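You operate a simulated robot arm through the tools that you are given. There is no shell and no other tool. Be economical: measure what you need, move in short steps, check, and stop when the job is done.

You run a simulated robot arm. Do the job below in one go: nothing can be reset, and whatever is moved stays where it is left.

## Task
Scrub the tile clean, then lay it on the jack and raise it.
Fine: the teal pad scrubs and goes back; the tile lies on the plate before it rises. Set down upright: teal scrubbing pad. What is to be rubbed or washed off counts as gone when no trace of it is left.

The check looks at the end state, three seconds after you hand in, the way a careful person would. Anything else that was tipped, shoved, dropped, spilled or broken makes it a failure.

## Robot
A 7-joint arm with a two-finger parallel gripper, fixed in place. Base frame: the origin is at the foot of the arm, x ahead of it, y to its left, z up; the work surface is at about z = 86. Lengths are in cm, angles in degrees, forces in N, time in s.
With the tool pointing down near the work surface it reaches from about 24 to 68 cm from the base axis. Its first joint turns from -66.0 to 66.0 degrees. Payload 2.4 kg.
The tool frame sits at the grasp point between the pads (the TCP): z along the fingers, y along the line on which they close. The tips reach 3 cm beyond it. The gripper opens to 9.4 cm. The fingers are 2.8 cm wide and 1 cm thick; the gripper's body (5 by 9.6 cm) begins 5.5 cm behind the TCP.
Orientation is that of the tool frame in the base frame, as [roll, pitch, yaw] about the fixed x, y, z axes, in that order (R = Rz(yaw) Ry(pitch) Rx(roll)). With the fingers straight down and closing along the base's y, the tool's x points along the base's -x, its y along +y and its z along -z.

## Interface
- The arm moves only by the tool jog_arm. Its argument "motion" is a list of rows, each a list of 7 numbers: the turn, a rotation vector about the tool's x, y, z in degrees, then the shift along the tool's x, y, z in cm, then the opening, from 0 (shut) to 1 (fully open). In form: [[wx, wy, wz, x, y, z, claw], ...]. A call has 1 to 20 rows; each row shifts and turns the commanded pose from where the row before left it, along the tool's axes as they then stand. A row lasts 0.2 s, in which the tool goes at most 5 cm and 8.6 degrees; a call with a longer step from one row to the next is refused whole, and so is a gripper value outside its range. A pose out of reach is approached as far as the arm can. The call stops where the force on the tool passes 40 N (or 10 N more than at its start, if that is more) or the arm is blocked; 0.2 s more then pass. The fingers move at their own pace (about 15.3 cm/s each) and stop on an object; they squeeze with about 45 N. The grip force told is the motor's: it shows also when the fingers shut on nothing. Time passes only in rows, and 0.2 s behind the last, so rows that do not move let the fingers close. It gives the time, the measured TCP pose, the force on the tool (base axes), the opening and the grip force at its end, in the units of the frame above (readings bear some noise), with the torque about the TCP (base axes, N m) and any sound that the robot's microphone picked up, and new pictures: "views" is both (left out), scene, wrist or none.
- Cameras (640 x 400 px; columns grow to the right, rows downward): "scene" is fixed at [3.27, 47.63, 147.02]; the picture's right is [-0.78, -0.62, 0.00], its down [-0.27, 0.34, -0.90] and it looks along [0.56, -0.70, -0.44] (base axes); focal length 337 px, centre (320, 200). "wrist" rides on the gripper at [7.6, 1.4, -10.2] in the tool frame; the picture's right is [-0.18, 0.98, 0.00], its down [-0.75, -0.14, -0.64] and it looks along [-0.63, -0.12, 0.77] (tool axes); focal length 243 px, centre (320, 200). There is no depth. A picture from a camera that has moved, and an enlarged one, comes with that camera's place and axes in the base frame and with its lens. The place of the scene camera against the robot may be out by one fixed shift of up to 1.8 cm in any direction.
- close_up(camera, box): a new picture of the part [left, top, right, bottom] of that camera's present view, enlarged. No time passes.
- finish_job(): hands the job in; it is judged then, once.

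Go step by step. Nothing tells you positions but the pictures and the camera data: compare them with the known pose of the tool, close in by small moves and look again before you grip or let go. The budget is 120 turns and 200 pictures, counting those below and the enlarged ones. Unless the task says otherwise, let go and move clear before handing in, and close with one line.

The tools are called after "Request:" by a JSON object that holds its "op" and its "data". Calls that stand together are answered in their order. jog_arm: Moves the arm, as the interface text tells. Its arguments: {"type":"object","properties":{"motion":{"type":"array","items":{"type":"array","items":{"type":"number"}}},"views":{"type":"string","enum":["both","scene","wrist","none"]}},"required":["motion"]} The other tools are called the same way: close_up (camera, box) takes an enlarged picture of a part of a camera's view; finish_job () hands the job in.

At the start:

```text
clock: 0.0
tool_pos: [39.5, 11.64, 128.88]
tool_rot: [180.0, 0.0, 180.0]
wrist_force: [-0.4, 0.3, 0.1]
ft_torque: [-0.01, 0.01, 0.02]
finger_gap: 9.39
grip_force: 0.1
```

scene: 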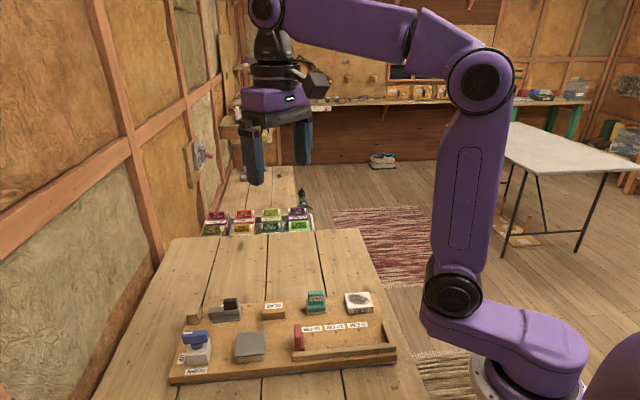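
wrist: 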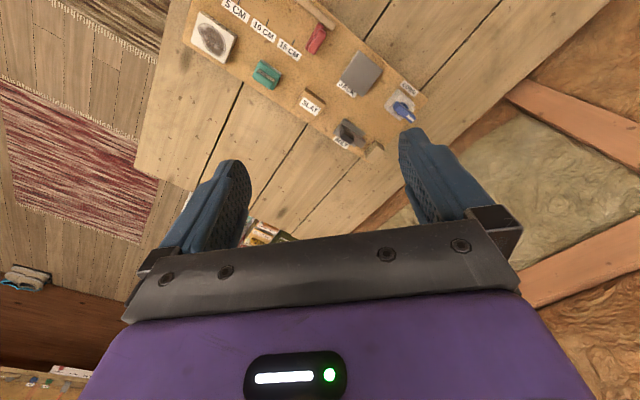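

I see a board with a tile (stained), a teal pad, a slider with cm labels, a grey plate (jack), and some other controls. I'll look closer first.

Request:
{"op": "close_up", "data": {"camera": "scene", "box": [160, 280, 400, 390]}}

Request:
{"op": "close_up", "data": {"camera": "wrist", "box": [180, 0, 440, 162]}}

```text
2.67 times, centred on (280, 335) of scene
camera zoom: at [3.27, 47.63, 147.02], right [-0.78, -0.62, 0.0], down [-0.27, 0.34, -0.9], along [0.56, -0.7, -0.44], focal length 898 px, centre (427, -160)
```

zoom: 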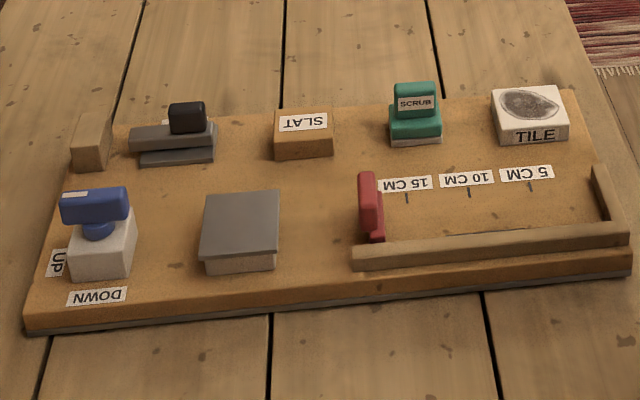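

```text
2.46 times, centred on (310, 81) of wrist
camera zoom: at [31.93, 13.08, 139.25], right [0.18, 0.98, 0.0], down [0.75, -0.14, 0.64], along [0.63, -0.12, -0.77], focal length 597 px, centre (345, 493)
```

zoom: 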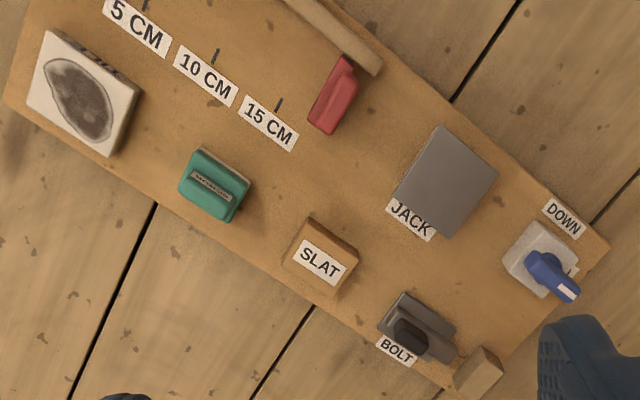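

The wrist picture puts the tile near (34,-6), pad near (40,2), jack near (44,18) and lever near (51,26), with the board turned about 45°. I'll go lower for a better measurement.

Request:
{"op": "jog_arm", "data": {"motion": [[0, 0, 0, 1, -1.5, 3.5, 1], [0, 0, 0, 1, -1.5, 3.5, 1], [0, 0, 0, 1, -1.5, 3.5, 1], [0, 0, 0, 1, -1.5, 3.5, 1], [0, 0, 0, 0, 0, 0, 1]], "views": "wrist"}}

```text
clock: 1.2
tool_pos: [35.58, 5.41, 114.87]
tool_rot: [-179.9, 0.1, 180.0]
wrist_force: [0.3, -0.3, 0.4]
ft_torque: [0.0, 0.02, 0.0]
finger_gap: 9.42
grip_force: 0.0
camera wrist: at [27.99, 6.78, 125.2], right [0.18, 0.98, 0.0], down [0.75, -0.14, 0.64], along [0.63, -0.12, -0.77], focal length 243 px, centre (320, 200)
```

wrist: 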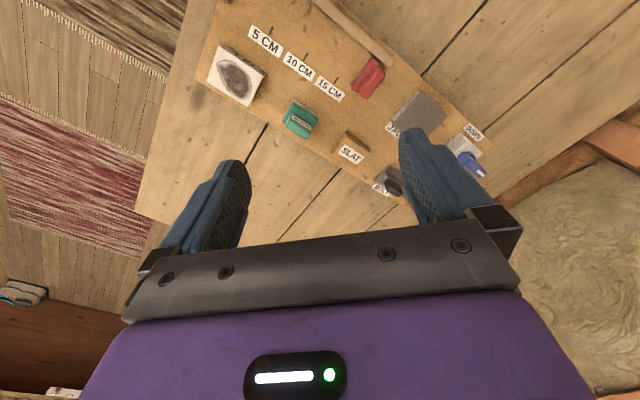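

The board shows well. I'll enlarge it to triangulate.

Request:
{"op": "close_up", "data": {"camera": "wrist", "box": [190, 0, 430, 150]}}

Request:
{"op": "close_up", "data": {"camera": "wrist", "box": [330, 80, 500, 200]}}

```text
2.67 times, centred on (310, 75) of wrist
camera zoom: at [27.99, 6.78, 125.2], right [0.18, 0.98, 0.0], down [0.75, -0.14, 0.64], along [0.63, -0.12, -0.77], focal length 647 px, centre (347, 533)
```

zoom: 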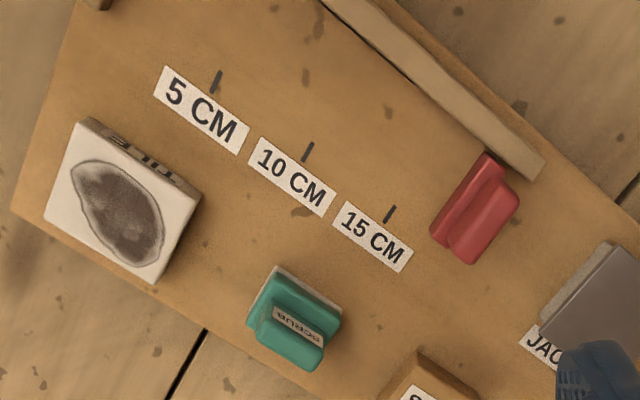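

```text
3.33 times, centred on (415, 140) of wrist
camera zoom: at [27.99, 6.78, 125.2], right [0.18, 0.98, 0.0], down [0.75, -0.14, 0.64], along [0.63, -0.12, -0.77], focal length 809 px, centre (3, 400)
```

zoom: 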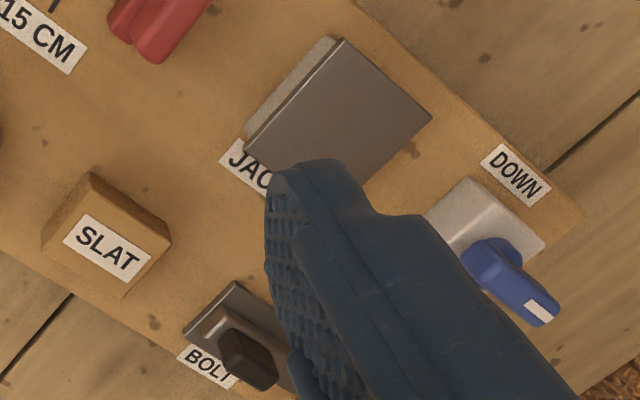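

Next I'll turn the tool 45° so that it closes across the board, then move above the pad.

Request:
{"op": "jog_arm", "data": {"motion": [[0, 0, -7.5, 0, 0, 0, 1], [0, 0, -7.5, 0, 0, 0, 1], [0, 0, -7.5, 0, 0, 0, 1], [0, 0, -7.5, 0, 0, 0, 1], [0, 0, -7.5, 0, 0, 0, 1], [0, 0, -7.5, 0, 0, 0, 1], [0, 0, 0, -0.3, -2.2, 3, 1], [0, 0, 0, -0.3, -2.2, 3, 1], [0, 0, 0, -0.3, -2.2, 3, 1], [0, 0, 0, 0, 0, 0, 1]]}}

```text
clock: 3.4
tool_pos: [40.74, 1.56, 105.98]
tool_rot: [-180.0, 0.0, -134.9]
wrist_force: [-0.6, -1.5, -0.9]
ft_torque: [0.02, -0.01, 0.0]
finger_gap: 9.39
grip_force: 0.1
camera wrist: at [34.49, -2.89, 116.33], right [-0.56, 0.83, 0.0], down [0.63, 0.43, 0.64], along [0.53, 0.36, -0.77], focal length 243 px, centre (320, 200)
```

scene: 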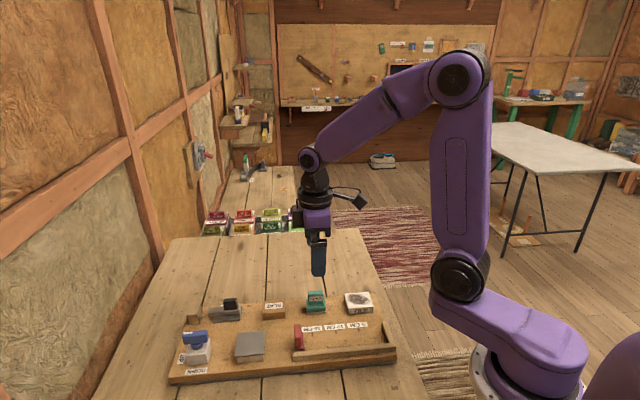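
wrist: 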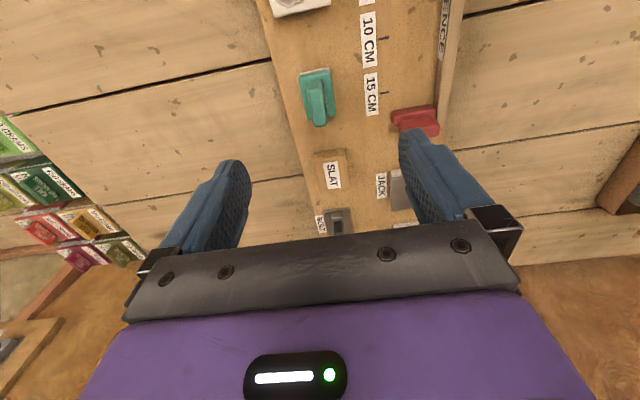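

Request:
{"op": "close_up", "data": {"camera": "wrist", "box": [270, 40, 390, 140]}}

Request:
{"op": "close_up", "data": {"camera": "scene", "box": [280, 270, 400, 345]}}

```text
4.00 times, centred on (330, 90) of wrist
camera zoom: at [34.49, -2.89, 116.33], right [-0.56, 0.83, 0.0], down [0.63, 0.43, 0.64], along [0.53, 0.36, -0.77], focal length 970 px, centre (280, 640)
```

zoom: 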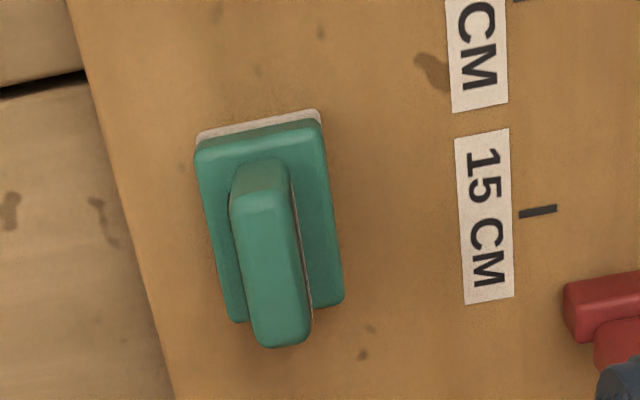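

```text
5.33 times, centred on (340, 308) of scene
camera zoom: at [3.27, 47.63, 147.02], right [-0.78, -0.62, 0.0], down [-0.27, 0.34, -0.9], along [0.56, -0.7, -0.44], focal length 1796 px, centre (213, -373)
```

zoom: 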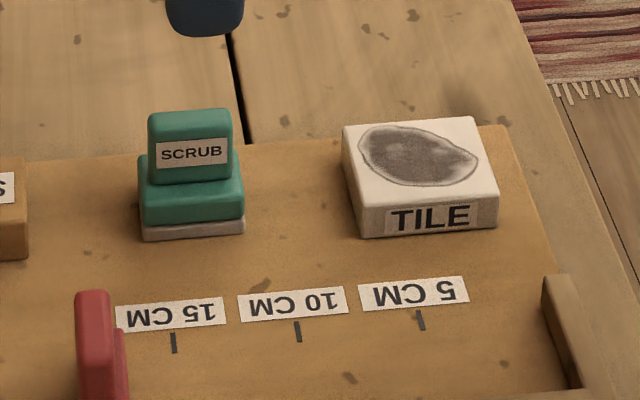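

The handle's thin side lies across the board, matching my closing axis. I'll centre on it at about (41.3,1.4) and descend part way.

Request:
{"op": "jog_arm", "data": {"motion": [[0, 0, 0, -0.5, -0.5, 4, 0.7], [0, 0, 0, 0, 0, 4, 0.6], [0, 0, 0, 0, 0, 1, 0.5], [0, 0, 0, 0, 0, 0, 0.5], [0, 0, 0, 0, 0, 0, 0.5]]}}

Request:
{"op": "close_up", "data": {"camera": "scene", "box": [270, 250, 390, 325]}}

```text
clock: 4.6
tool_pos: [41.48, 1.72, 96.8]
tool_rot: [-180.0, 0.0, -135.1]
wrist_force: [-0.8, -0.2, -0.8]
ft_torque: [0.01, 0.02, 0.01]
finger_gap: 4.72
grip_force: 0.0
camera wrist: at [35.12, -2.77, 107.09], right [-0.56, 0.83, 0.0], down [0.63, 0.43, 0.64], along [0.53, 0.36, -0.77], focal length 243 px, centre (320, 200)
```

scene: 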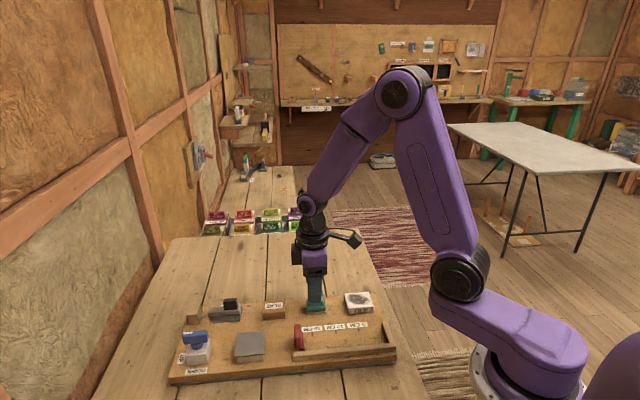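
wrist: 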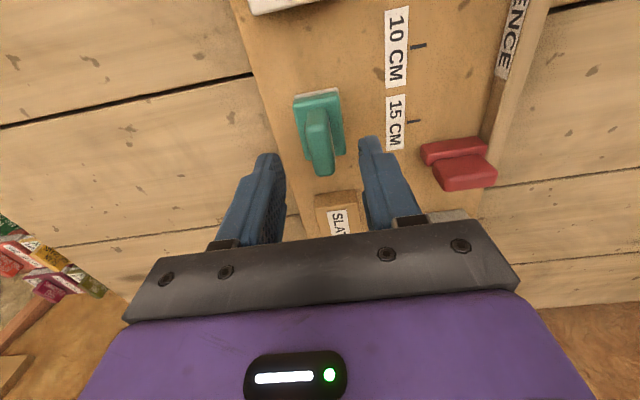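

```text
5.33 times, centred on (330, 288) of scene
camera zoom: at [3.27, 47.63, 147.02], right [-0.78, -0.62, 0.0], down [-0.27, 0.34, -0.9], along [0.56, -0.7, -0.44], focal length 1796 px, centre (267, -267)
```

zoom: 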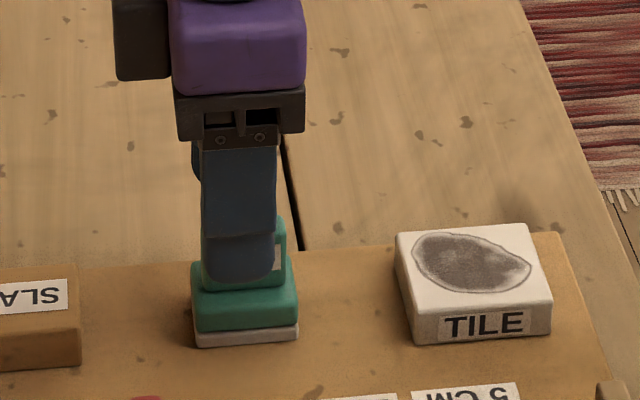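

The gripper is nearly centred, about 0.4 cm too far along the board. I'll correct that, lower and close.

Request:
{"op": "jog_arm", "data": {"motion": [[0, 0, 0, 0.4, 0, 1, 0.5], [0, 0, 0, 0, 0, 1, 0.5], [0, 0, 0, 0, 0, 0.8, 0.5], [0, 0, 0, 0, 0, 0, 0.5]]}}

Request:
{"op": "close_up", "data": {"camera": "scene", "box": [270, 250, 390, 325]}}

```text
clock: 5.6
tool_pos: [41.33, 1.39, 94.03]
tool_rot: [180.0, 0.0, -135.0]
wrist_force: [0.1, -0.1, 0.8]
ft_torque: [0.0, 0.0, 0.02]
finger_gap: 4.71
grip_force: 0.0
camera wrist: at [34.9, -3.06, 104.38], right [-0.56, 0.83, 0.0], down [0.63, 0.43, 0.64], along [0.53, 0.36, -0.77], focal length 243 px, centre (320, 200)
```

scene: 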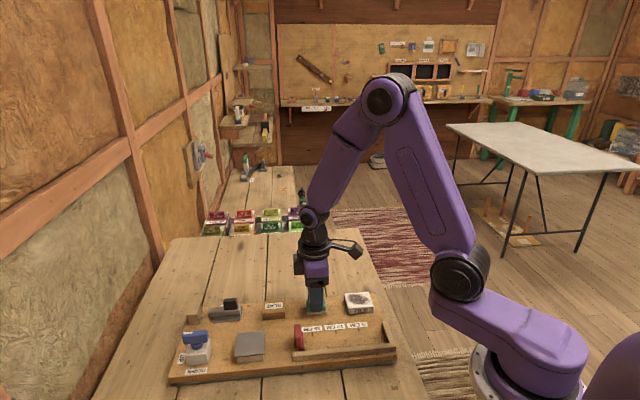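
wrist: 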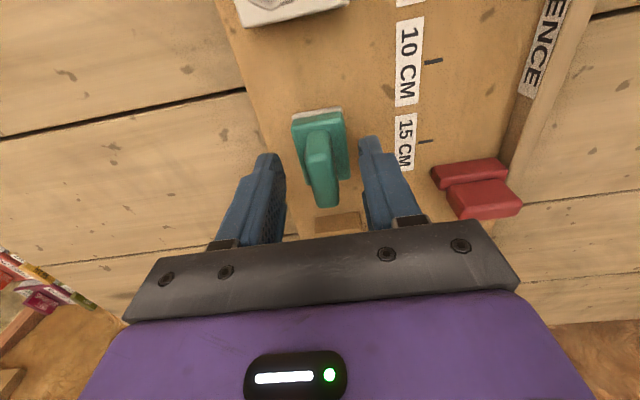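

```text
5.33 times, centred on (330, 288) of scene
camera zoom: at [3.27, 47.63, 147.02], right [-0.78, -0.62, 0.0], down [-0.27, 0.34, -0.9], along [0.56, -0.7, -0.44], focal length 1796 px, centre (267, -267)
```

zoom: 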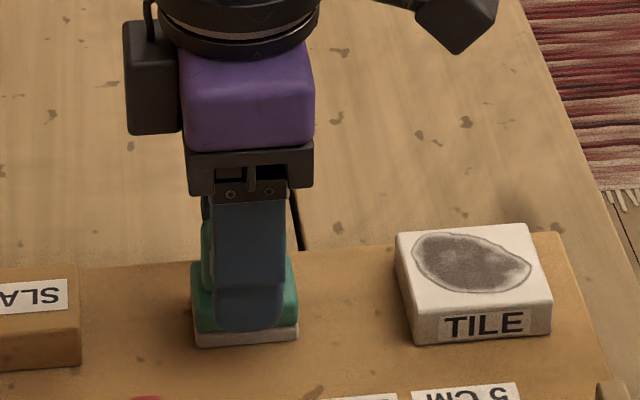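

Request:
{"op": "jog_arm", "data": {"motion": [[0, 0, 0, 0, 0, 0, 0.3], [0, 0, 0, 0, 0, 0, 0.2], [0, 0, 0, 0, 0, 0, 0.1], [0, 0, 0, 0, 0, 0, 0], [0, 0, 0, 0, 0, 0, 0]]}}

Request:
{"op": "close_up", "data": {"camera": "scene", "box": [270, 250, 390, 325]}}

```text
clock: 6.8
tool_pos: [41.22, 1.34, 94.11]
tool_rot: [180.0, -0.1, -135.0]
wrist_force: [-0.4, 0.0, -1.3]
ft_torque: [-0.02, 0.0, -0.02]
finger_gap: 1.72
grip_force: 44.6
camera wrist: at [34.91, -3.06, 104.39], right [-0.56, 0.83, 0.0], down [0.63, 0.43, 0.64], along [0.53, 0.36, -0.77], focal length 243 px, centre (320, 200)
```

scene: 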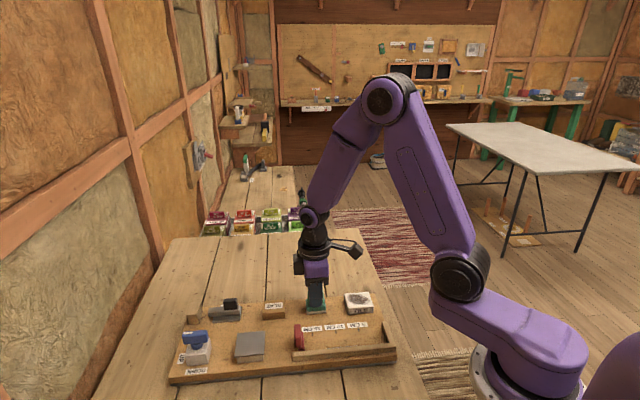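
wrist: 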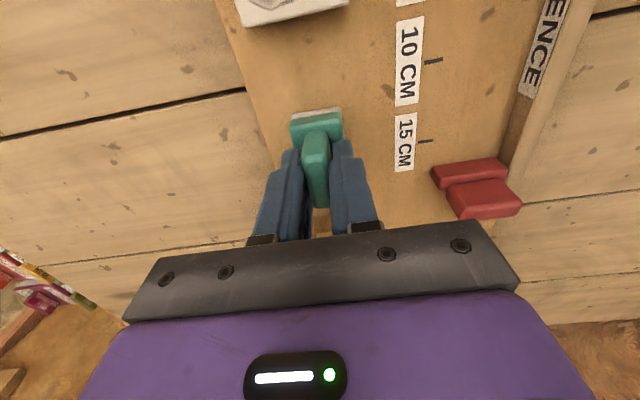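

```text
5.33 times, centred on (330, 288) of scene
camera zoom: at [3.27, 47.63, 147.02], right [-0.78, -0.62, 0.0], down [-0.27, 0.34, -0.9], along [0.56, -0.7, -0.44], focal length 1796 px, centre (267, -267)
```

zoom: 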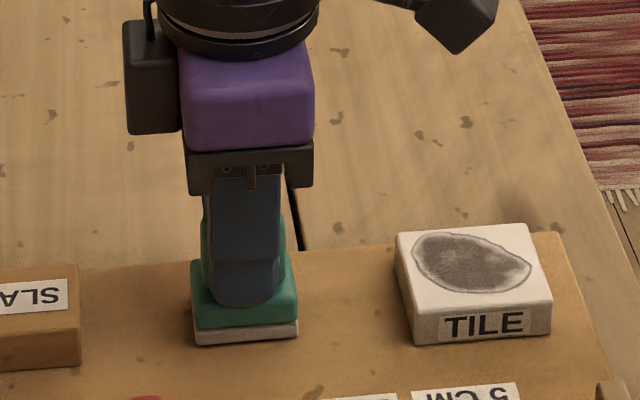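

I hold the pad by its handle; its home is TCP (41.25,1.36,94.1). I'll lift it and move about 10.3 cm toward the tile.

Request:
{"op": "jog_arm", "data": {"motion": [[0, 0, 0, 0, 0, -2.5, 0], [0, 0, 0, 0, 0, -2.5, 0], [0, 0, 0, 3.4, 0, 0, 0], [0, 0, 0, 3.4, 0, 0, 0], [0, 0, 0, 3.4, 0, 0, 0], [0, 0, 0, 0, 0, 0, 0], [0, 0, 0, 0, 0, 0, 0]]}}

Request:
{"op": "close_up", "data": {"camera": "scene", "box": [290, 240, 410, 315]}}

Request:
{"op": "close_up", "data": {"camera": "wrist", "box": [240, 60, 400, 220]}}

```text
clock: 8.4
tool_pos: [33.95, -5.83, 99.21]
tool_rot: [-180.0, 0.0, -135.1]
wrist_force: [0.0, 0.0, 0.0]
ft_torque: [0.02, 0.0, -0.01]
finger_gap: 0.0
grip_force: 33.0
camera wrist: at [27.66, -10.26, 109.45], right [-0.56, 0.83, 0.0], down [0.63, 0.43, 0.64], along [0.53, 0.36, -0.77], focal length 243 px, centre (320, 200)
```

scene: 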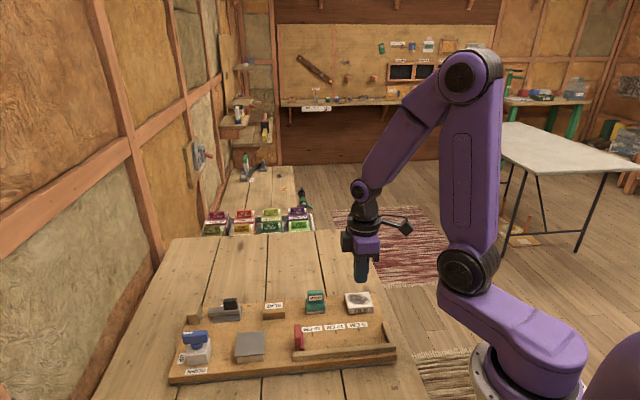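
wrist: 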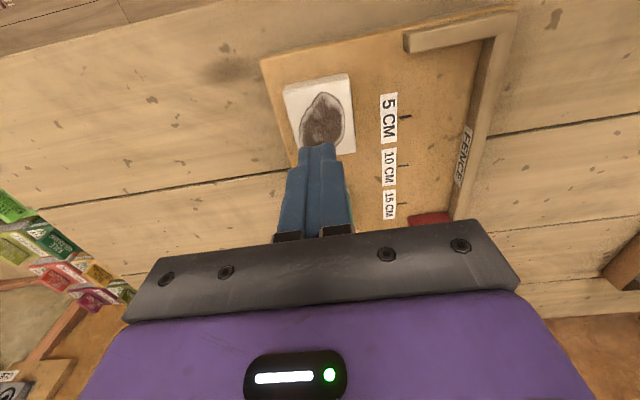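

```text
5.33 times, centred on (350, 278) of scene
camera zoom: at [3.27, 47.63, 147.02], right [-0.78, -0.62, 0.0], down [-0.27, 0.34, -0.9], along [0.56, -0.7, -0.44], focal length 1796 px, centre (160, -213)
```

zoom: 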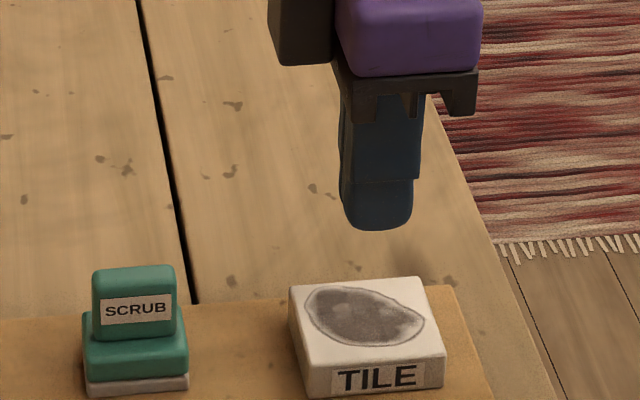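

```text
2.50 times, centred on (320, 140) of wrist
camera zoom: at [27.66, -10.26, 109.45], right [-0.56, 0.83, 0.0], down [0.63, 0.43, 0.64], along [0.53, 0.36, -0.77], focal length 606 px, centre (320, 350)
```

zoom: 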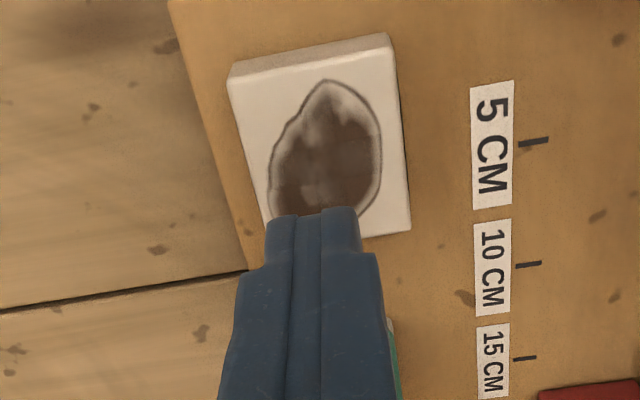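

The fingers slipped off the handle, and the pad is still in its place and upright. I'll go back and grip deeper.

Request:
{"op": "jog_arm", "data": {"motion": [[0, 0, 0, -3.4, 0, 0, 0.3], [0, 0, 0, -3.4, 0, 0, 0.3], [0, 0, 0, -3.4, 0, 0, 0.3], [0, 0, 0, 0, 0, 2, 0.3], [0, 0, 0, 0, 0, 2, 0.3], [0, 0, 0, 0, 0, 0.8, 0.3], [0, 0, 0, 0, 0, 0.4, 0.3], [0, 0, 0, 0, 0, 0.3, 0.3], [0, 0, 0, 0, 0, 0, 0.3]]}}

Request:
{"op": "close_up", "data": {"camera": "scene", "box": [290, 270, 350, 320]}}

```text
clock: 10.1
tool_pos: [41.22, 1.3, 93.99]
tool_rot: [-180.0, -0.1, -135.1]
wrist_force: [-5.0, -0.5, 18.5]
ft_torque: [0.01, 0.18, -0.02]
finger_gap: 2.81
grip_force: 0.0
stopped in row 8: the force on the tool passed its limit at 49 N (the readings are from after the stop); the commanded pose is now the measured one
camera wrist: at [34.91, -3.13, 104.25], right [-0.56, 0.83, 0.0], down [0.63, 0.43, 0.64], along [0.53, 0.36, -0.77], focal length 243 px, centre (320, 200)
```

scene: 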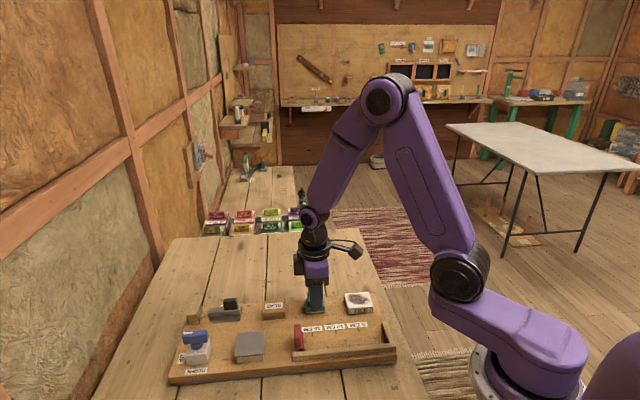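
wrist: 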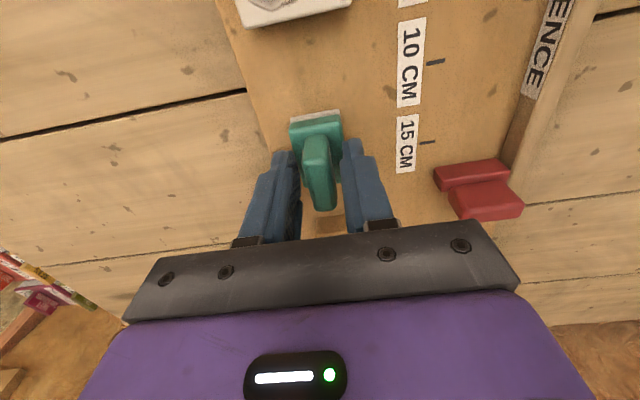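

```text
8.00 times, centred on (320, 295) of scene
camera zoom: at [3.23, 47.63, 147.02], right [-0.78, -0.62, 0.0], down [-0.27, 0.34, -0.9], along [0.56, -0.7, -0.44], focal length 2695 px, centre (320, -560)
```

zoom: 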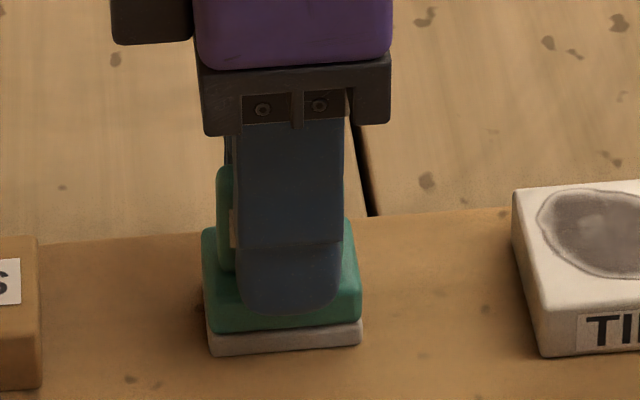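

Force shows the fingertips already reach the pad's base at TCP z about 94, so the earlier lift was simply too brisk. I'll regrip and lift slowly.

Request:
{"op": "jog_arm", "data": {"motion": [[0, 0, 0, 0.1, 0, -0.1, 0.3], [0, 0, 0, 0, 0, 0, 0.1], [0, 0, 0, 0, 0, 0, 0], [0, 0, 0, 0, 0, 0, 0], [0, 0, 0, 0, 0, 0, 0], [0, 0, 0, 0, 0, 0, 0], [0, 0, 0, 0, 0, -0.1, 0], [0, 0, 0, 0, 0, -0.2, 0], [0, 0, 0, 0, 0, -0.2, 0], [0, 0, 0, 0, 0, -0.3, 0], [0, 0, 0, 0, 0, -0.3, 0], [0, 0, 0, 0, 0, 0, 0]]}}

Request:
{"op": "close_up", "data": {"camera": "scene", "box": [290, 270, 350, 320]}}

```text
clock: 12.7
tool_pos: [41.28, 1.3, 95.18]
tool_rot: [-180.0, 0.0, -135.0]
wrist_force: [0.2, 0.2, -0.2]
ft_torque: [-0.02, -0.04, 0.01]
finger_gap: 1.69
grip_force: 45.2
camera wrist: at [34.9, -3.12, 105.4], right [-0.56, 0.83, 0.0], down [0.63, 0.43, 0.64], along [0.53, 0.36, -0.77], focal length 243 px, centre (320, 200)
```

scene: 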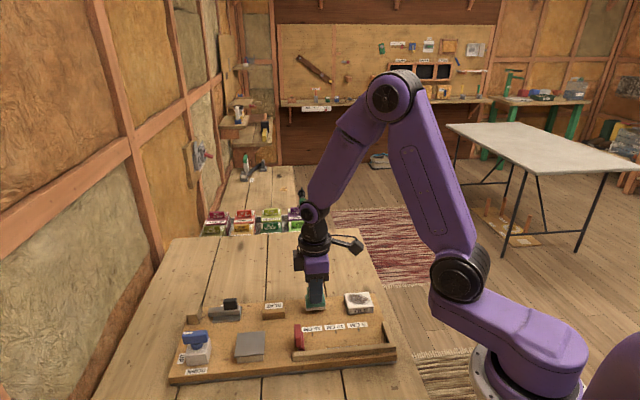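
wrist: 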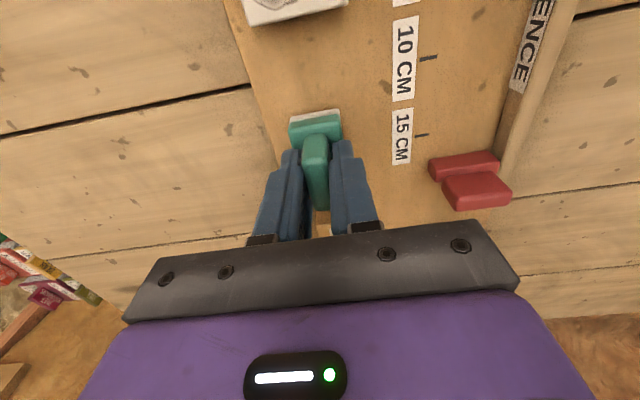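

```text
8.00 times, centred on (320, 295) of scene
camera zoom: at [3.27, 47.63, 147.02], right [-0.78, -0.62, 0.0], down [-0.27, 0.34, -0.9], along [0.56, -0.7, -0.44], focal length 2695 px, centre (320, -560)
```

zoom: 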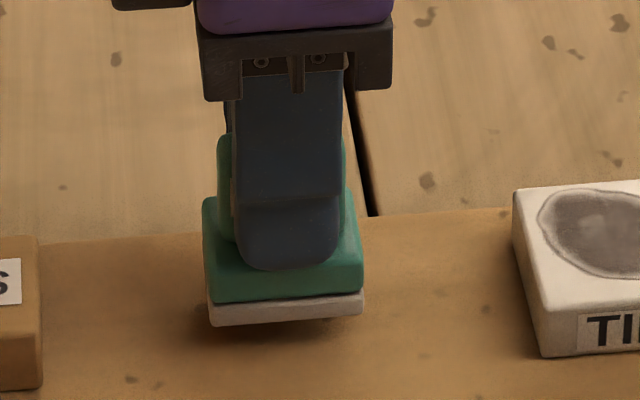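

The pad lifts level this time. I'll keep raising it gently and carry it over the tile.

Request:
{"op": "jog_arm", "data": {"motion": [[0, 0, 0, 0, 0, -0.4, 0], [0, 0, 0, 0, 0, -0.6, 0], [0, 0, 0, 0, 0, -0.6, 0], [0, 0, 0, 0, 0, -0.6, 0], [0, 0, 0, 0, 0, -0.4, 0], [0, 0, 0, 0.5, 0, 0, 0], [0, 0, 0, 0.8, 0, 0, 0], [0, 0, 0, 1, 0, 0, 0], [0, 0, 0, 1.1, 0, 0, 0], [0, 0, 0, 1.1, 0, 0, 0], [0, 0, 0, 1.1, 0, 0, 0], [0, 0, 0, 1.1, 0, 0, 0], [0, 0, 0, 1.1, 0, 0, 0], [0, 0, 0, 1, 0, 0, 0], [0, 0, 0, 0.8, 0, 0, 0], [0, 0, 0, 0.6, 0, 0, 0], [0, 0, 0, 0, 0, 0, 0]]}}

Request:
{"op": "close_up", "data": {"camera": "scene", "box": [310, 260, 400, 325]}}

Request:
{"op": "close_up", "data": {"camera": "wrist", "box": [240, 60, 400, 220]}}

```text
clock: 16.3
tool_pos: [33.93, -5.98, 97.78]
tool_rot: [180.0, 0.0, -135.0]
wrist_force: [-0.6, -0.6, -0.4]
ft_torque: [0.0, 0.0, 0.01]
finger_gap: 1.7
grip_force: 45.4
camera wrist: at [27.61, -10.41, 108.01], right [-0.56, 0.83, 0.0], down [0.63, 0.43, 0.64], along [0.53, 0.36, -0.77], focal length 243 px, centre (320, 200)
```

scene: 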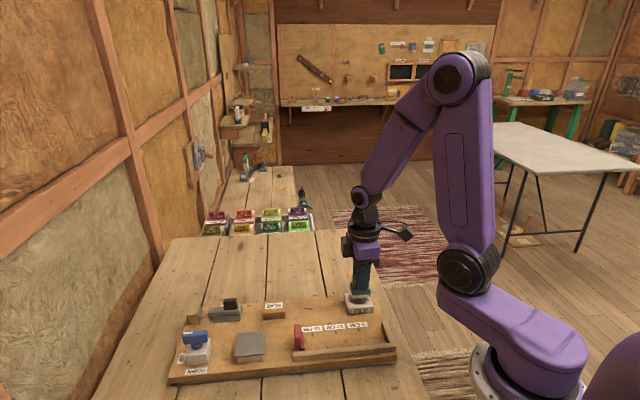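
wrist: 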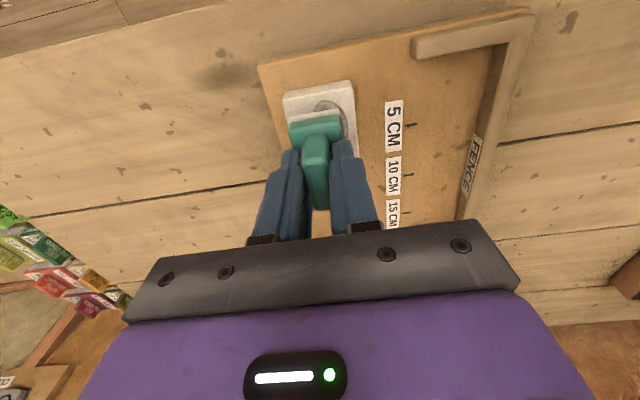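

```text
6.15 times, centred on (355, 292) of scene
camera zoom: at [3.27, 47.63, 147.02], right [-0.78, -0.62, 0.0], down [-0.27, 0.34, -0.9], along [0.56, -0.7, -0.44], focal length 2073 px, centre (105, -369)
```

zoom: 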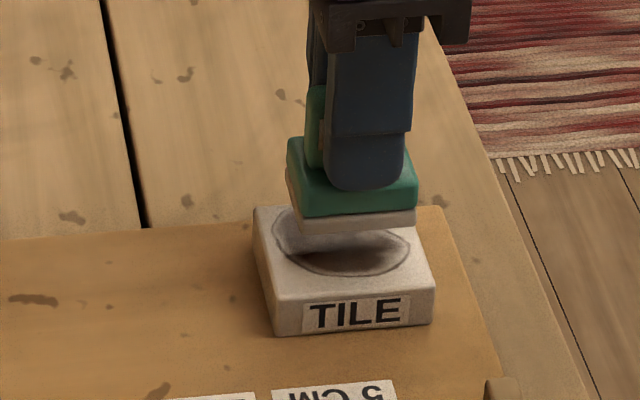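

```text
2.50 times, centred on (320, 140) of wrist
camera zoom: at [27.61, -10.41, 108.01], right [-0.56, 0.83, 0.0], down [0.63, 0.43, 0.64], along [0.53, 0.36, -0.77], focal length 606 px, centre (320, 350)
```

zoom: 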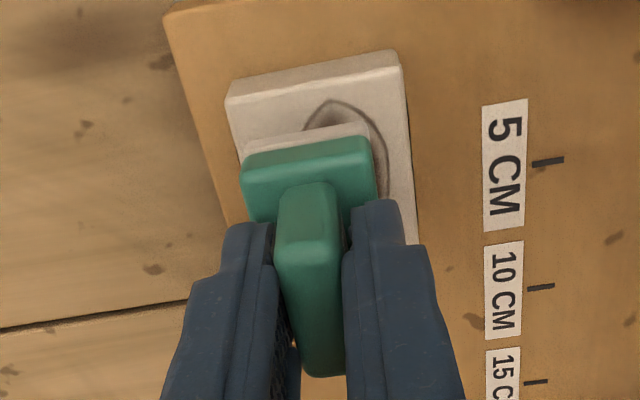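

The pad is centred over the tile. I'll lower gently until there's contact.

Request:
{"op": "jog_arm", "data": {"motion": [[0, 0, 0, 0, 0, 0.5, 0], [0, 0, 0, 0, 0, 0.5, 0], [0, 0, 0, 0, 0, 0.4, 0], [0, 0, 0, 0, 0, 0.2, 0], [0, 0, 0, 0, 0, 0.1, 0], [0, 0, 0, 0, 0, 0, 0]], "views": "none"}}

```text
clock: 17.7
tool_pos: [33.96, -5.96, 96.0]
tool_rot: [180.0, 0.0, -134.9]
wrist_force: [-0.6, -0.7, 11.2]
ft_torque: [-0.1, 0.12, -0.02]
finger_gap: 1.71
grip_force: 44.6
```

Contact at about 11 N. I'll scrub with slow strokes.

Request:
{"op": "jog_arm", "data": {"motion": [[0, 0, 0, 0.4, 0, 0, 0], [0, 0, 0, 0.4, 0, 0, 0], [0, 0, 0, 0.4, 0, 0, 0], [0, 0, 0, -0.6, 0, 0, 0], [0, 0, 0, -0.6, 0, 0, 0], [0, 0, 0, -0.6, 0, 0, 0], [0, 0, 0, -0.6, 0, 0, 0], [0, 0, 0, 0.6, 0, 0, 0], [0, 0, 0, 0.6, 0, 0, 0], [0, 0, 0, 0, 0.5, 0, 0], [0, 0, 0, 0, 0.5, 0, 0], [0, 0, 0, 0, -0.5, 0, 0], [0, 0, 0, 0, -0.5, 0, 0], [0, 0, 0, 0, -0.4, 0, 0], [0, 0, 0, 0, -0.4, 0, 0], [0, 0, 0, 0, 0.4, 0, 0], [0, 0, 0, 0, 0.4, 0, 0], [0, 0, 0, 0, 0, 0, 0]]}}

Request:
{"op": "close_up", "data": {"camera": "scene", "box": [310, 260, 400, 325]}}

Request:
{"op": "close_up", "data": {"camera": "wrist", "box": [240, 60, 400, 220]}}

```text
clock: 21.5
tool_pos: [34.05, -5.97, 95.9]
tool_rot: [-180.0, 0.1, -135.0]
wrist_force: [4.2, -0.9, 11.5]
ft_torque: [-0.07, -0.11, -0.02]
finger_gap: 1.7
grip_force: 45.2
camera wrist: at [27.7, -10.35, 106.26], right [-0.56, 0.83, 0.0], down [0.63, 0.43, 0.64], along [0.53, 0.36, -0.76], focal length 243 px, centre (320, 200)
```

scene: 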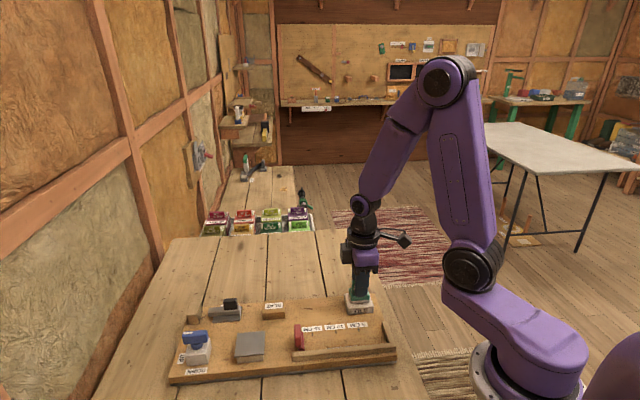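
wrist: 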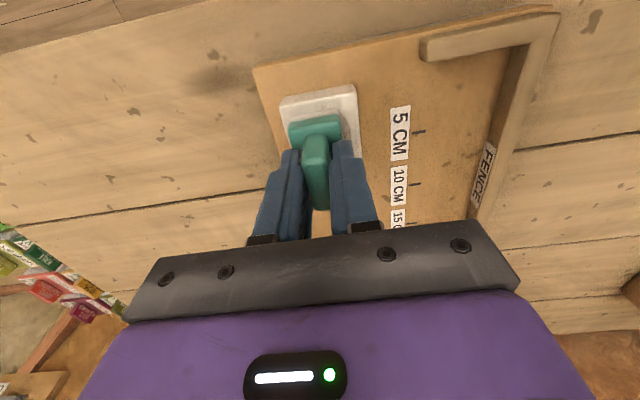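

```text
6.15 times, centred on (355, 292) of scene
camera zoom: at [3.27, 47.63, 147.02], right [-0.78, -0.62, 0.0], down [-0.27, 0.34, -0.9], along [0.56, -0.7, -0.44], focal length 2073 px, centre (105, -369)
```

zoom: 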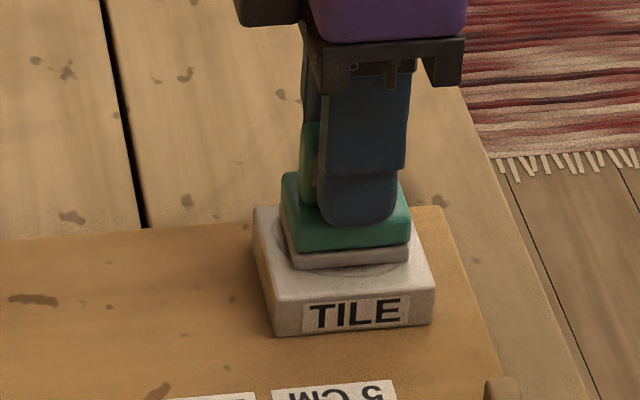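

```text
2.50 times, centred on (320, 140) of wrist
camera zoom: at [27.7, -10.35, 106.26], right [-0.56, 0.83, 0.0], down [0.63, 0.43, 0.64], along [0.53, 0.36, -0.76], focal length 606 px, centre (320, 350)
```

zoom: 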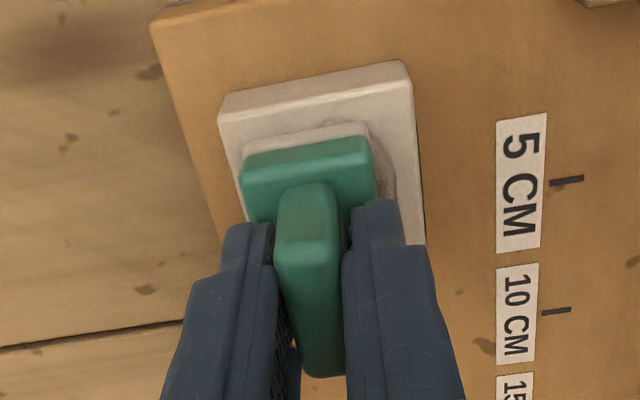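

The stain is fading and the tile stays put. I'll do more strokes over the whole face.

Request:
{"op": "jog_arm", "data": {"motion": [[0, 0, 0, 0.6, 0.8, 0, 0], [0, 0, 0, 0.7, 0, 0, 0], [0, 0, 0, -0.9, 0, 0, 0], [0, 0, 0, -0.9, 0, 0, 0], [0, 0, 0, -0.9, 0, 0, 0], [0, 0, 0, 0.9, 0, 0, 0], [0, 0, 0, 0.9, 0, 0, 0], [0, 0, 0, 0.9, 0, 0, 0], [0, 0, 0, 0, -0.8, 0, 0], [0, 0, 0, -0.9, 0, 0, 0], [0, 0, 0, -0.9, 0, 0, 0], [0, 0, 0, -0.9, 0, 0, 0], [0, 0, 0, 0, -0.8, 0, 0], [0, 0, 0, 0.9, 0, 0, 0], [0, 0, 0, 0.9, 0, 0, 0], [0, 0, 0, 0.9, 0, 0, 0], [0, 0, 0, -0.9, 0, 0, 0], [0, 0, 0, -0.9, 0, 0, 0], [0, 0, 0, 0.5, 0.8, 0, 0], [0, 0, 0, 0, 0, 0, 0]], "views": "none"}}

Request:
{"op": "jog_arm", "data": {"motion": [[0, 0, 0, 0.6, 0.8, 0, 0], [0, 0, 0, 0.7, 0, 0, 0], [0, 0, 0, -0.9, 0, 0, 0], [0, 0, 0, -0.9, 0, 0, 0], [0, 0, 0, -0.9, 0, 0, 0], [0, 0, 0, 0, -0.8, 0, 0], [0, 0, 0, 0, -0.8, 0, 0], [0, 0, 0, 0, 0.8, 0, 0], [0, 0, 0, 0, 0.8, 0, 0], [0, 0, 0, 0.9, 0, 0, 0], [0, 0, 0, 0.9, 0, 0, 0], [0, 0, 0, 0.9, 0, 0, 0], [0, 0, 0, 0, -0.8, 0, 0], [0, 0, 0, 0, -0.8, 0, 0], [0, 0, 0, -0.9, 0, 0, 0], [0, 0, 0, -0.9, 0, 0, 0], [0, 0, 0, 0.9, 0, 0, 0], [0, 0, 0, 0.9, 0, 0, 0], [0, 0, 0, -1.3, 0.8, 0, 0], [0, 0, 0, 0, 0, 0, 0]]}}

Request:
{"op": "close_up", "data": {"camera": "scene", "box": [310, 260, 400, 325]}}

Request:
{"op": "close_up", "data": {"camera": "wrist", "box": [240, 60, 400, 220]}}

```text
clock: 25.7
tool_pos: [34.0, -5.92, 96.09]
tool_rot: [-179.9, 0.1, -135.0]
wrist_force: [0.6, -0.3, -1.3]
ft_torque: [-0.02, -0.04, -0.03]
finger_gap: 1.72
grip_force: 44.9
```

```text
clock: 29.9
tool_pos: [33.93, -6.0, 95.94]
tool_rot: [-180.0, 0.0, -135.1]
wrist_force: [-3.3, -4.6, 12.1]
ft_torque: [-0.19, 0.08, -0.05]
finger_gap: 1.72
grip_force: 45.0
camera wrist: at [27.64, -10.45, 106.28], right [-0.56, 0.83, 0.0], down [0.63, 0.43, 0.64], along [0.53, 0.36, -0.77], focal length 243 px, centre (320, 200)
```

scene: 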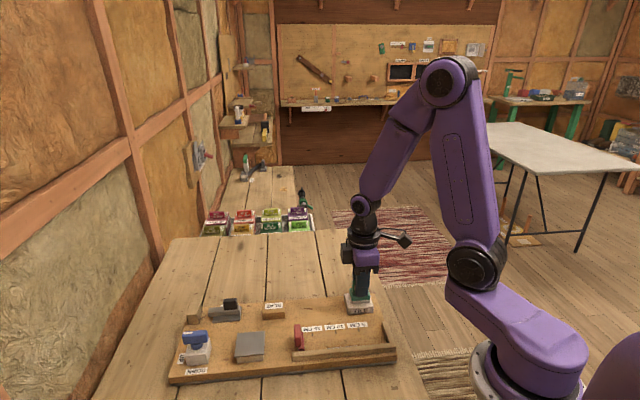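
wrist: 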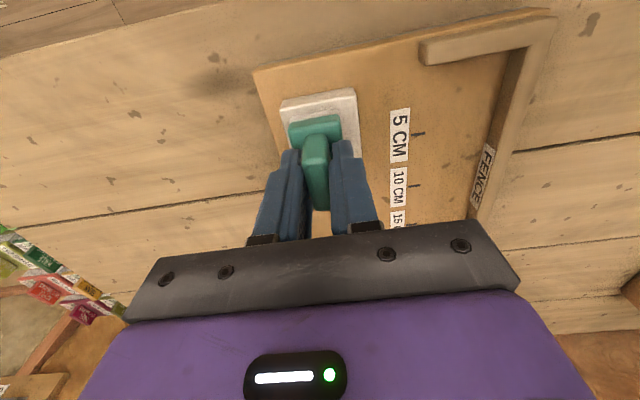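

```text
6.15 times, centred on (355, 292) of scene
camera zoom: at [3.25, 47.62, 147.02], right [-0.78, -0.62, 0.0], down [-0.27, 0.34, -0.9], along [0.56, -0.7, -0.44], focal length 2073 px, centre (105, -369)
```

zoom: 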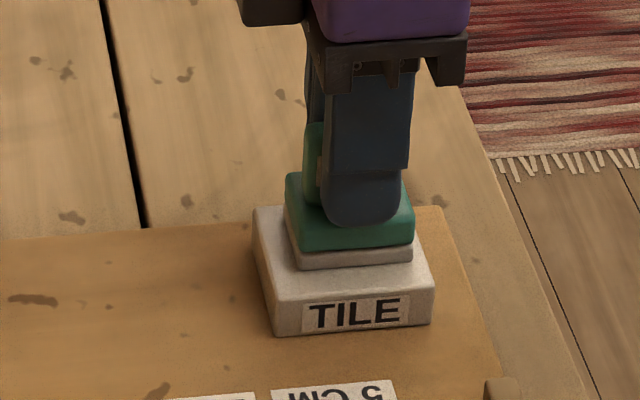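

```text
2.50 times, centred on (320, 140) of wrist
camera zoom: at [27.64, -10.45, 106.28], right [-0.56, 0.83, 0.0], down [0.63, 0.43, 0.64], along [0.53, 0.36, -0.77], focal length 606 px, centre (320, 350)
```

zoom: 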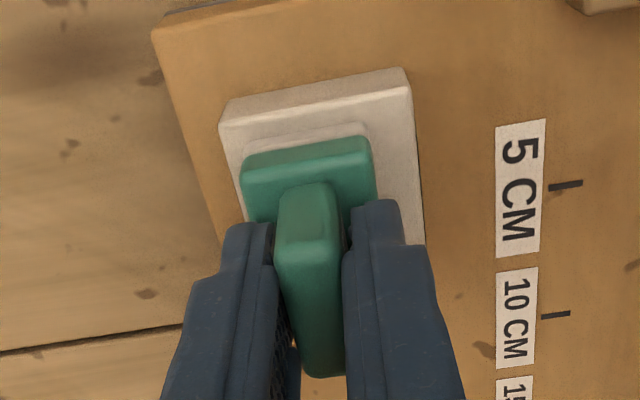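

No stain shows around the pad. I'll lift it and move aside to check the whole face.

Request:
{"op": "jog_arm", "data": {"motion": [[0, 0, 0, 0, 0, -0.3, 0], [0, 0, 0, 0, 0, -0.5, 0], [0, 0, 0, 0, 0, -0.6, 0], [0, 0, 0, 0, 0, -0.4, 0], [0, 0, 0, -0.6, 0, 0, 0], [0, 0, 0, -0.9, 0, 0, 0], [0, 0, 0, -1.1, 0, 0, 0], [0, 0, 0, -1.1, 0, 0, 0], [0, 0, 0, -1.1, 0, 0, 0], [0, 0, 0, -1, 0, 0, 0], [0, 0, 0, -0.6, 0, 0, 0], [0, 0, 0, 0, 0, 0, 0]]}}

Request:
{"op": "close_up", "data": {"camera": "scene", "box": [330, 280, 390, 320]}}

Request:
{"op": "close_up", "data": {"camera": "wrist", "box": [240, 0, 400, 120]}}

```text
clock: 32.5
tool_pos: [38.52, -1.52, 97.74]
tool_rot: [-180.0, 0.0, -135.1]
wrist_force: [-0.1, -0.8, 0.6]
ft_torque: [0.0, 0.01, 0.0]
finger_gap: 1.72
grip_force: 44.9
camera wrist: at [32.22, -5.86, 108.06], right [-0.56, 0.83, 0.0], down [0.63, 0.43, 0.64], along [0.53, 0.36, -0.77], focal length 243 px, centre (320, 200)
```

scene: 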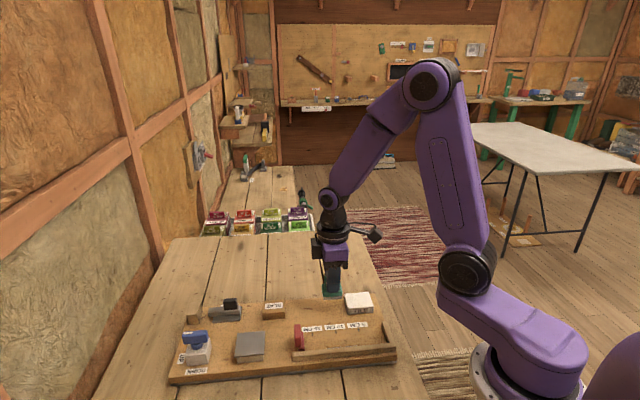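
wrist: 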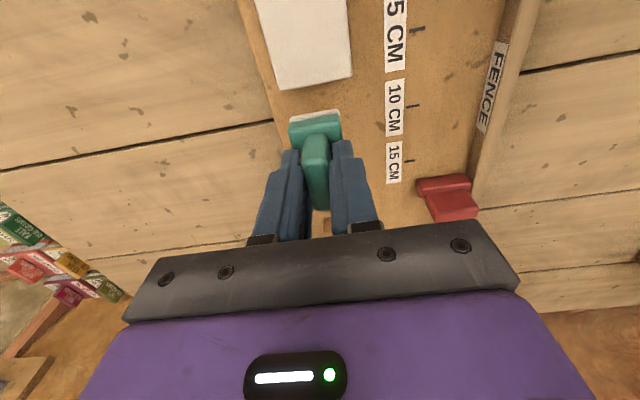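

```text
10.00 times, centred on (360, 300) of scene
camera zoom: at [3.27, 47.63, 147.02], right [-0.78, -0.62, 0.0], down [-0.27, 0.34, -0.9], along [0.56, -0.7, -0.44], focal length 3368 px, centre (-80, -800)
```

zoom: 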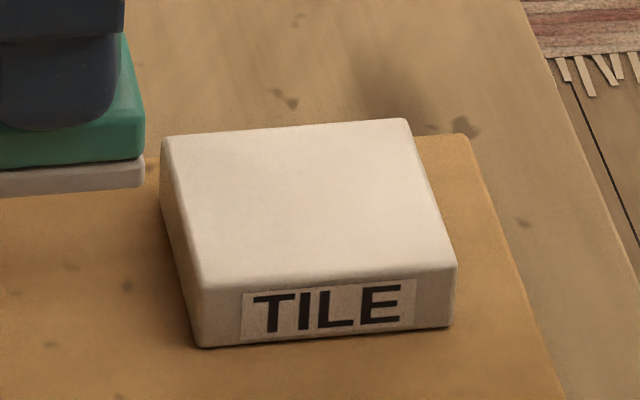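

```text
3.33 times, centred on (320, 60) of wrist
camera zoom: at [32.22, -5.86, 108.06], right [-0.56, 0.83, 0.0], down [0.63, 0.43, 0.64], along [0.53, 0.36, -0.77], focal length 809 px, centre (320, 667)
```

zoom: 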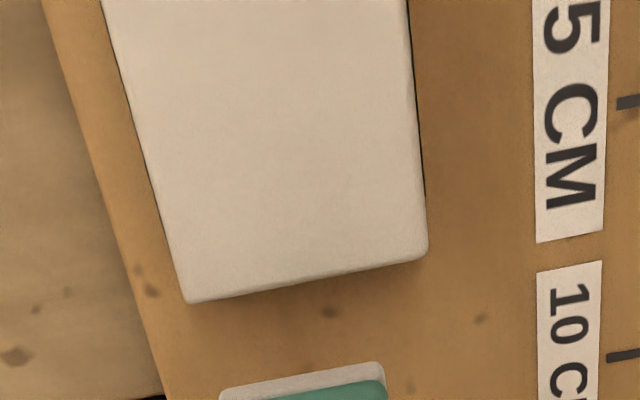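

The tile is clean. I'll return the pad to its spot.

Request:
{"op": "jog_arm", "data": {"motion": [[0, 0, 0, -0.6, 0, 0, 0], [0, 0, 0, -0.9, 0, 0, 0], [0, 0, 0, -1, 0, 0, 0], [0, 0, 0, -0.9, 0, 0, 0], [0, 0, 0, -0.55, 0.05, 0, 0], [0, 0, 0, 0, 0, 0.5, 0], [0, 0, 0, 0, 0, 0.7, 0], [0, 0, 0, 0, 0, 0.7, 0], [0, 0, 0, 0, 0, 0.7, 0], [0, 0, 0, 0, 0, 0.5, 0], [0, 0, 0, 0, 0, 0.2, 0], [0, 0, 0, 0, 0, 0.15, 0], [0, 0, 0, 0, 0, 0, 0]]}}

Request:
{"op": "close_up", "data": {"camera": "scene", "box": [290, 270, 350, 320]}}

```text
clock: 35.3
tool_pos: [41.29, 1.35, 94.36]
tool_rot: [180.0, 0.0, -135.0]
wrist_force: [-0.6, 0.1, 0.8]
ft_torque: [0.01, 0.0, -0.03]
finger_gap: 1.72
grip_force: 44.7
camera wrist: at [34.93, -3.02, 104.62], right [-0.56, 0.83, 0.0], down [0.63, 0.43, 0.64], along [0.53, 0.36, -0.77], focal length 243 px, centre (320, 200)
```

scene: 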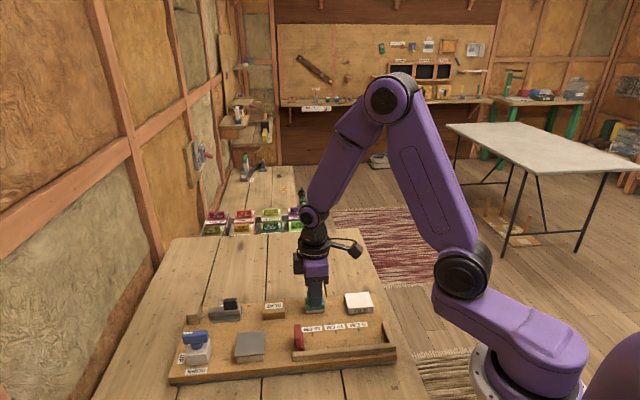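
wrist: 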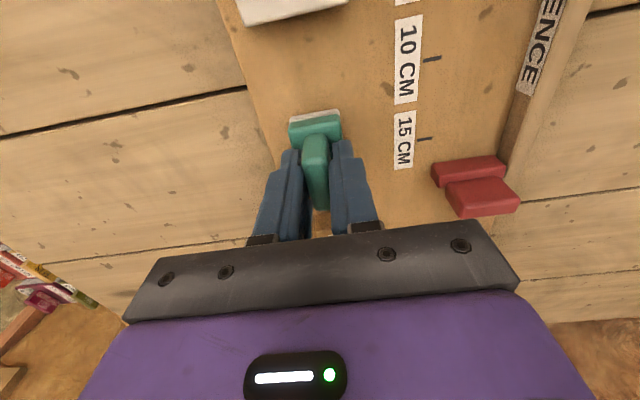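

```text
8.00 times, centred on (320, 295) of scene
camera zoom: at [3.27, 47.63, 147.02], right [-0.78, -0.62, 0.0], down [-0.27, 0.34, -0.9], along [0.56, -0.7, -0.44], focal length 2695 px, centre (320, -560)
```

zoom: 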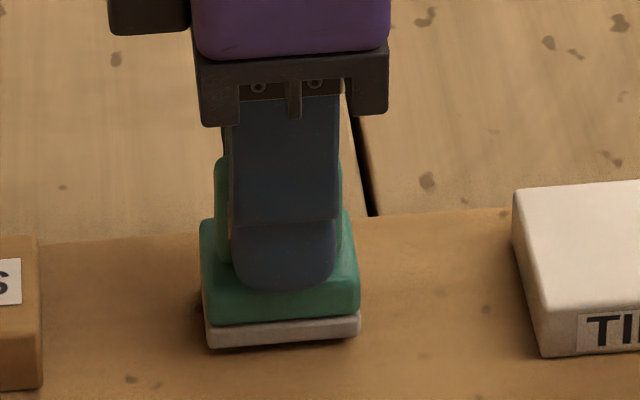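

Request:
{"op": "jog_arm", "data": {"motion": [[0, 0, 0, 0, 0, 0.1, 0], [0, 0, 0, 0, 0, 0.1, 0], [0, 0, 0, 0, 0, 0.05, 0], [0, 0, 0, 0, 0, 0, 0]], "views": "none"}}

```text
clock: 36.3
tool_pos: [41.23, 1.23, 94.16]
tool_rot: [180.0, 0.0, -135.0]
wrist_force: [0.4, -0.1, 0.3]
ft_torque: [-0.01, -0.01, 0.0]
finger_gap: 1.7
grip_force: 44.9
```

Request:
{"op": "jog_arm", "data": {"motion": [[0, 0, 0, 0, 0, 0.05, 0], [0, 0, 0, 0, 0, 0.05, 0], [0, 0, 0, 0, 0, 0, 0]], "views": "none"}}

```text
clock: 37.1
tool_pos: [41.31, 1.46, 94.01]
tool_rot: [180.0, 0.1, -135.0]
wrist_force: [0.4, 0.3, 0.3]
ft_torque: [-0.01, 0.04, 0.02]
finger_gap: 1.73
grip_force: 45.2
```

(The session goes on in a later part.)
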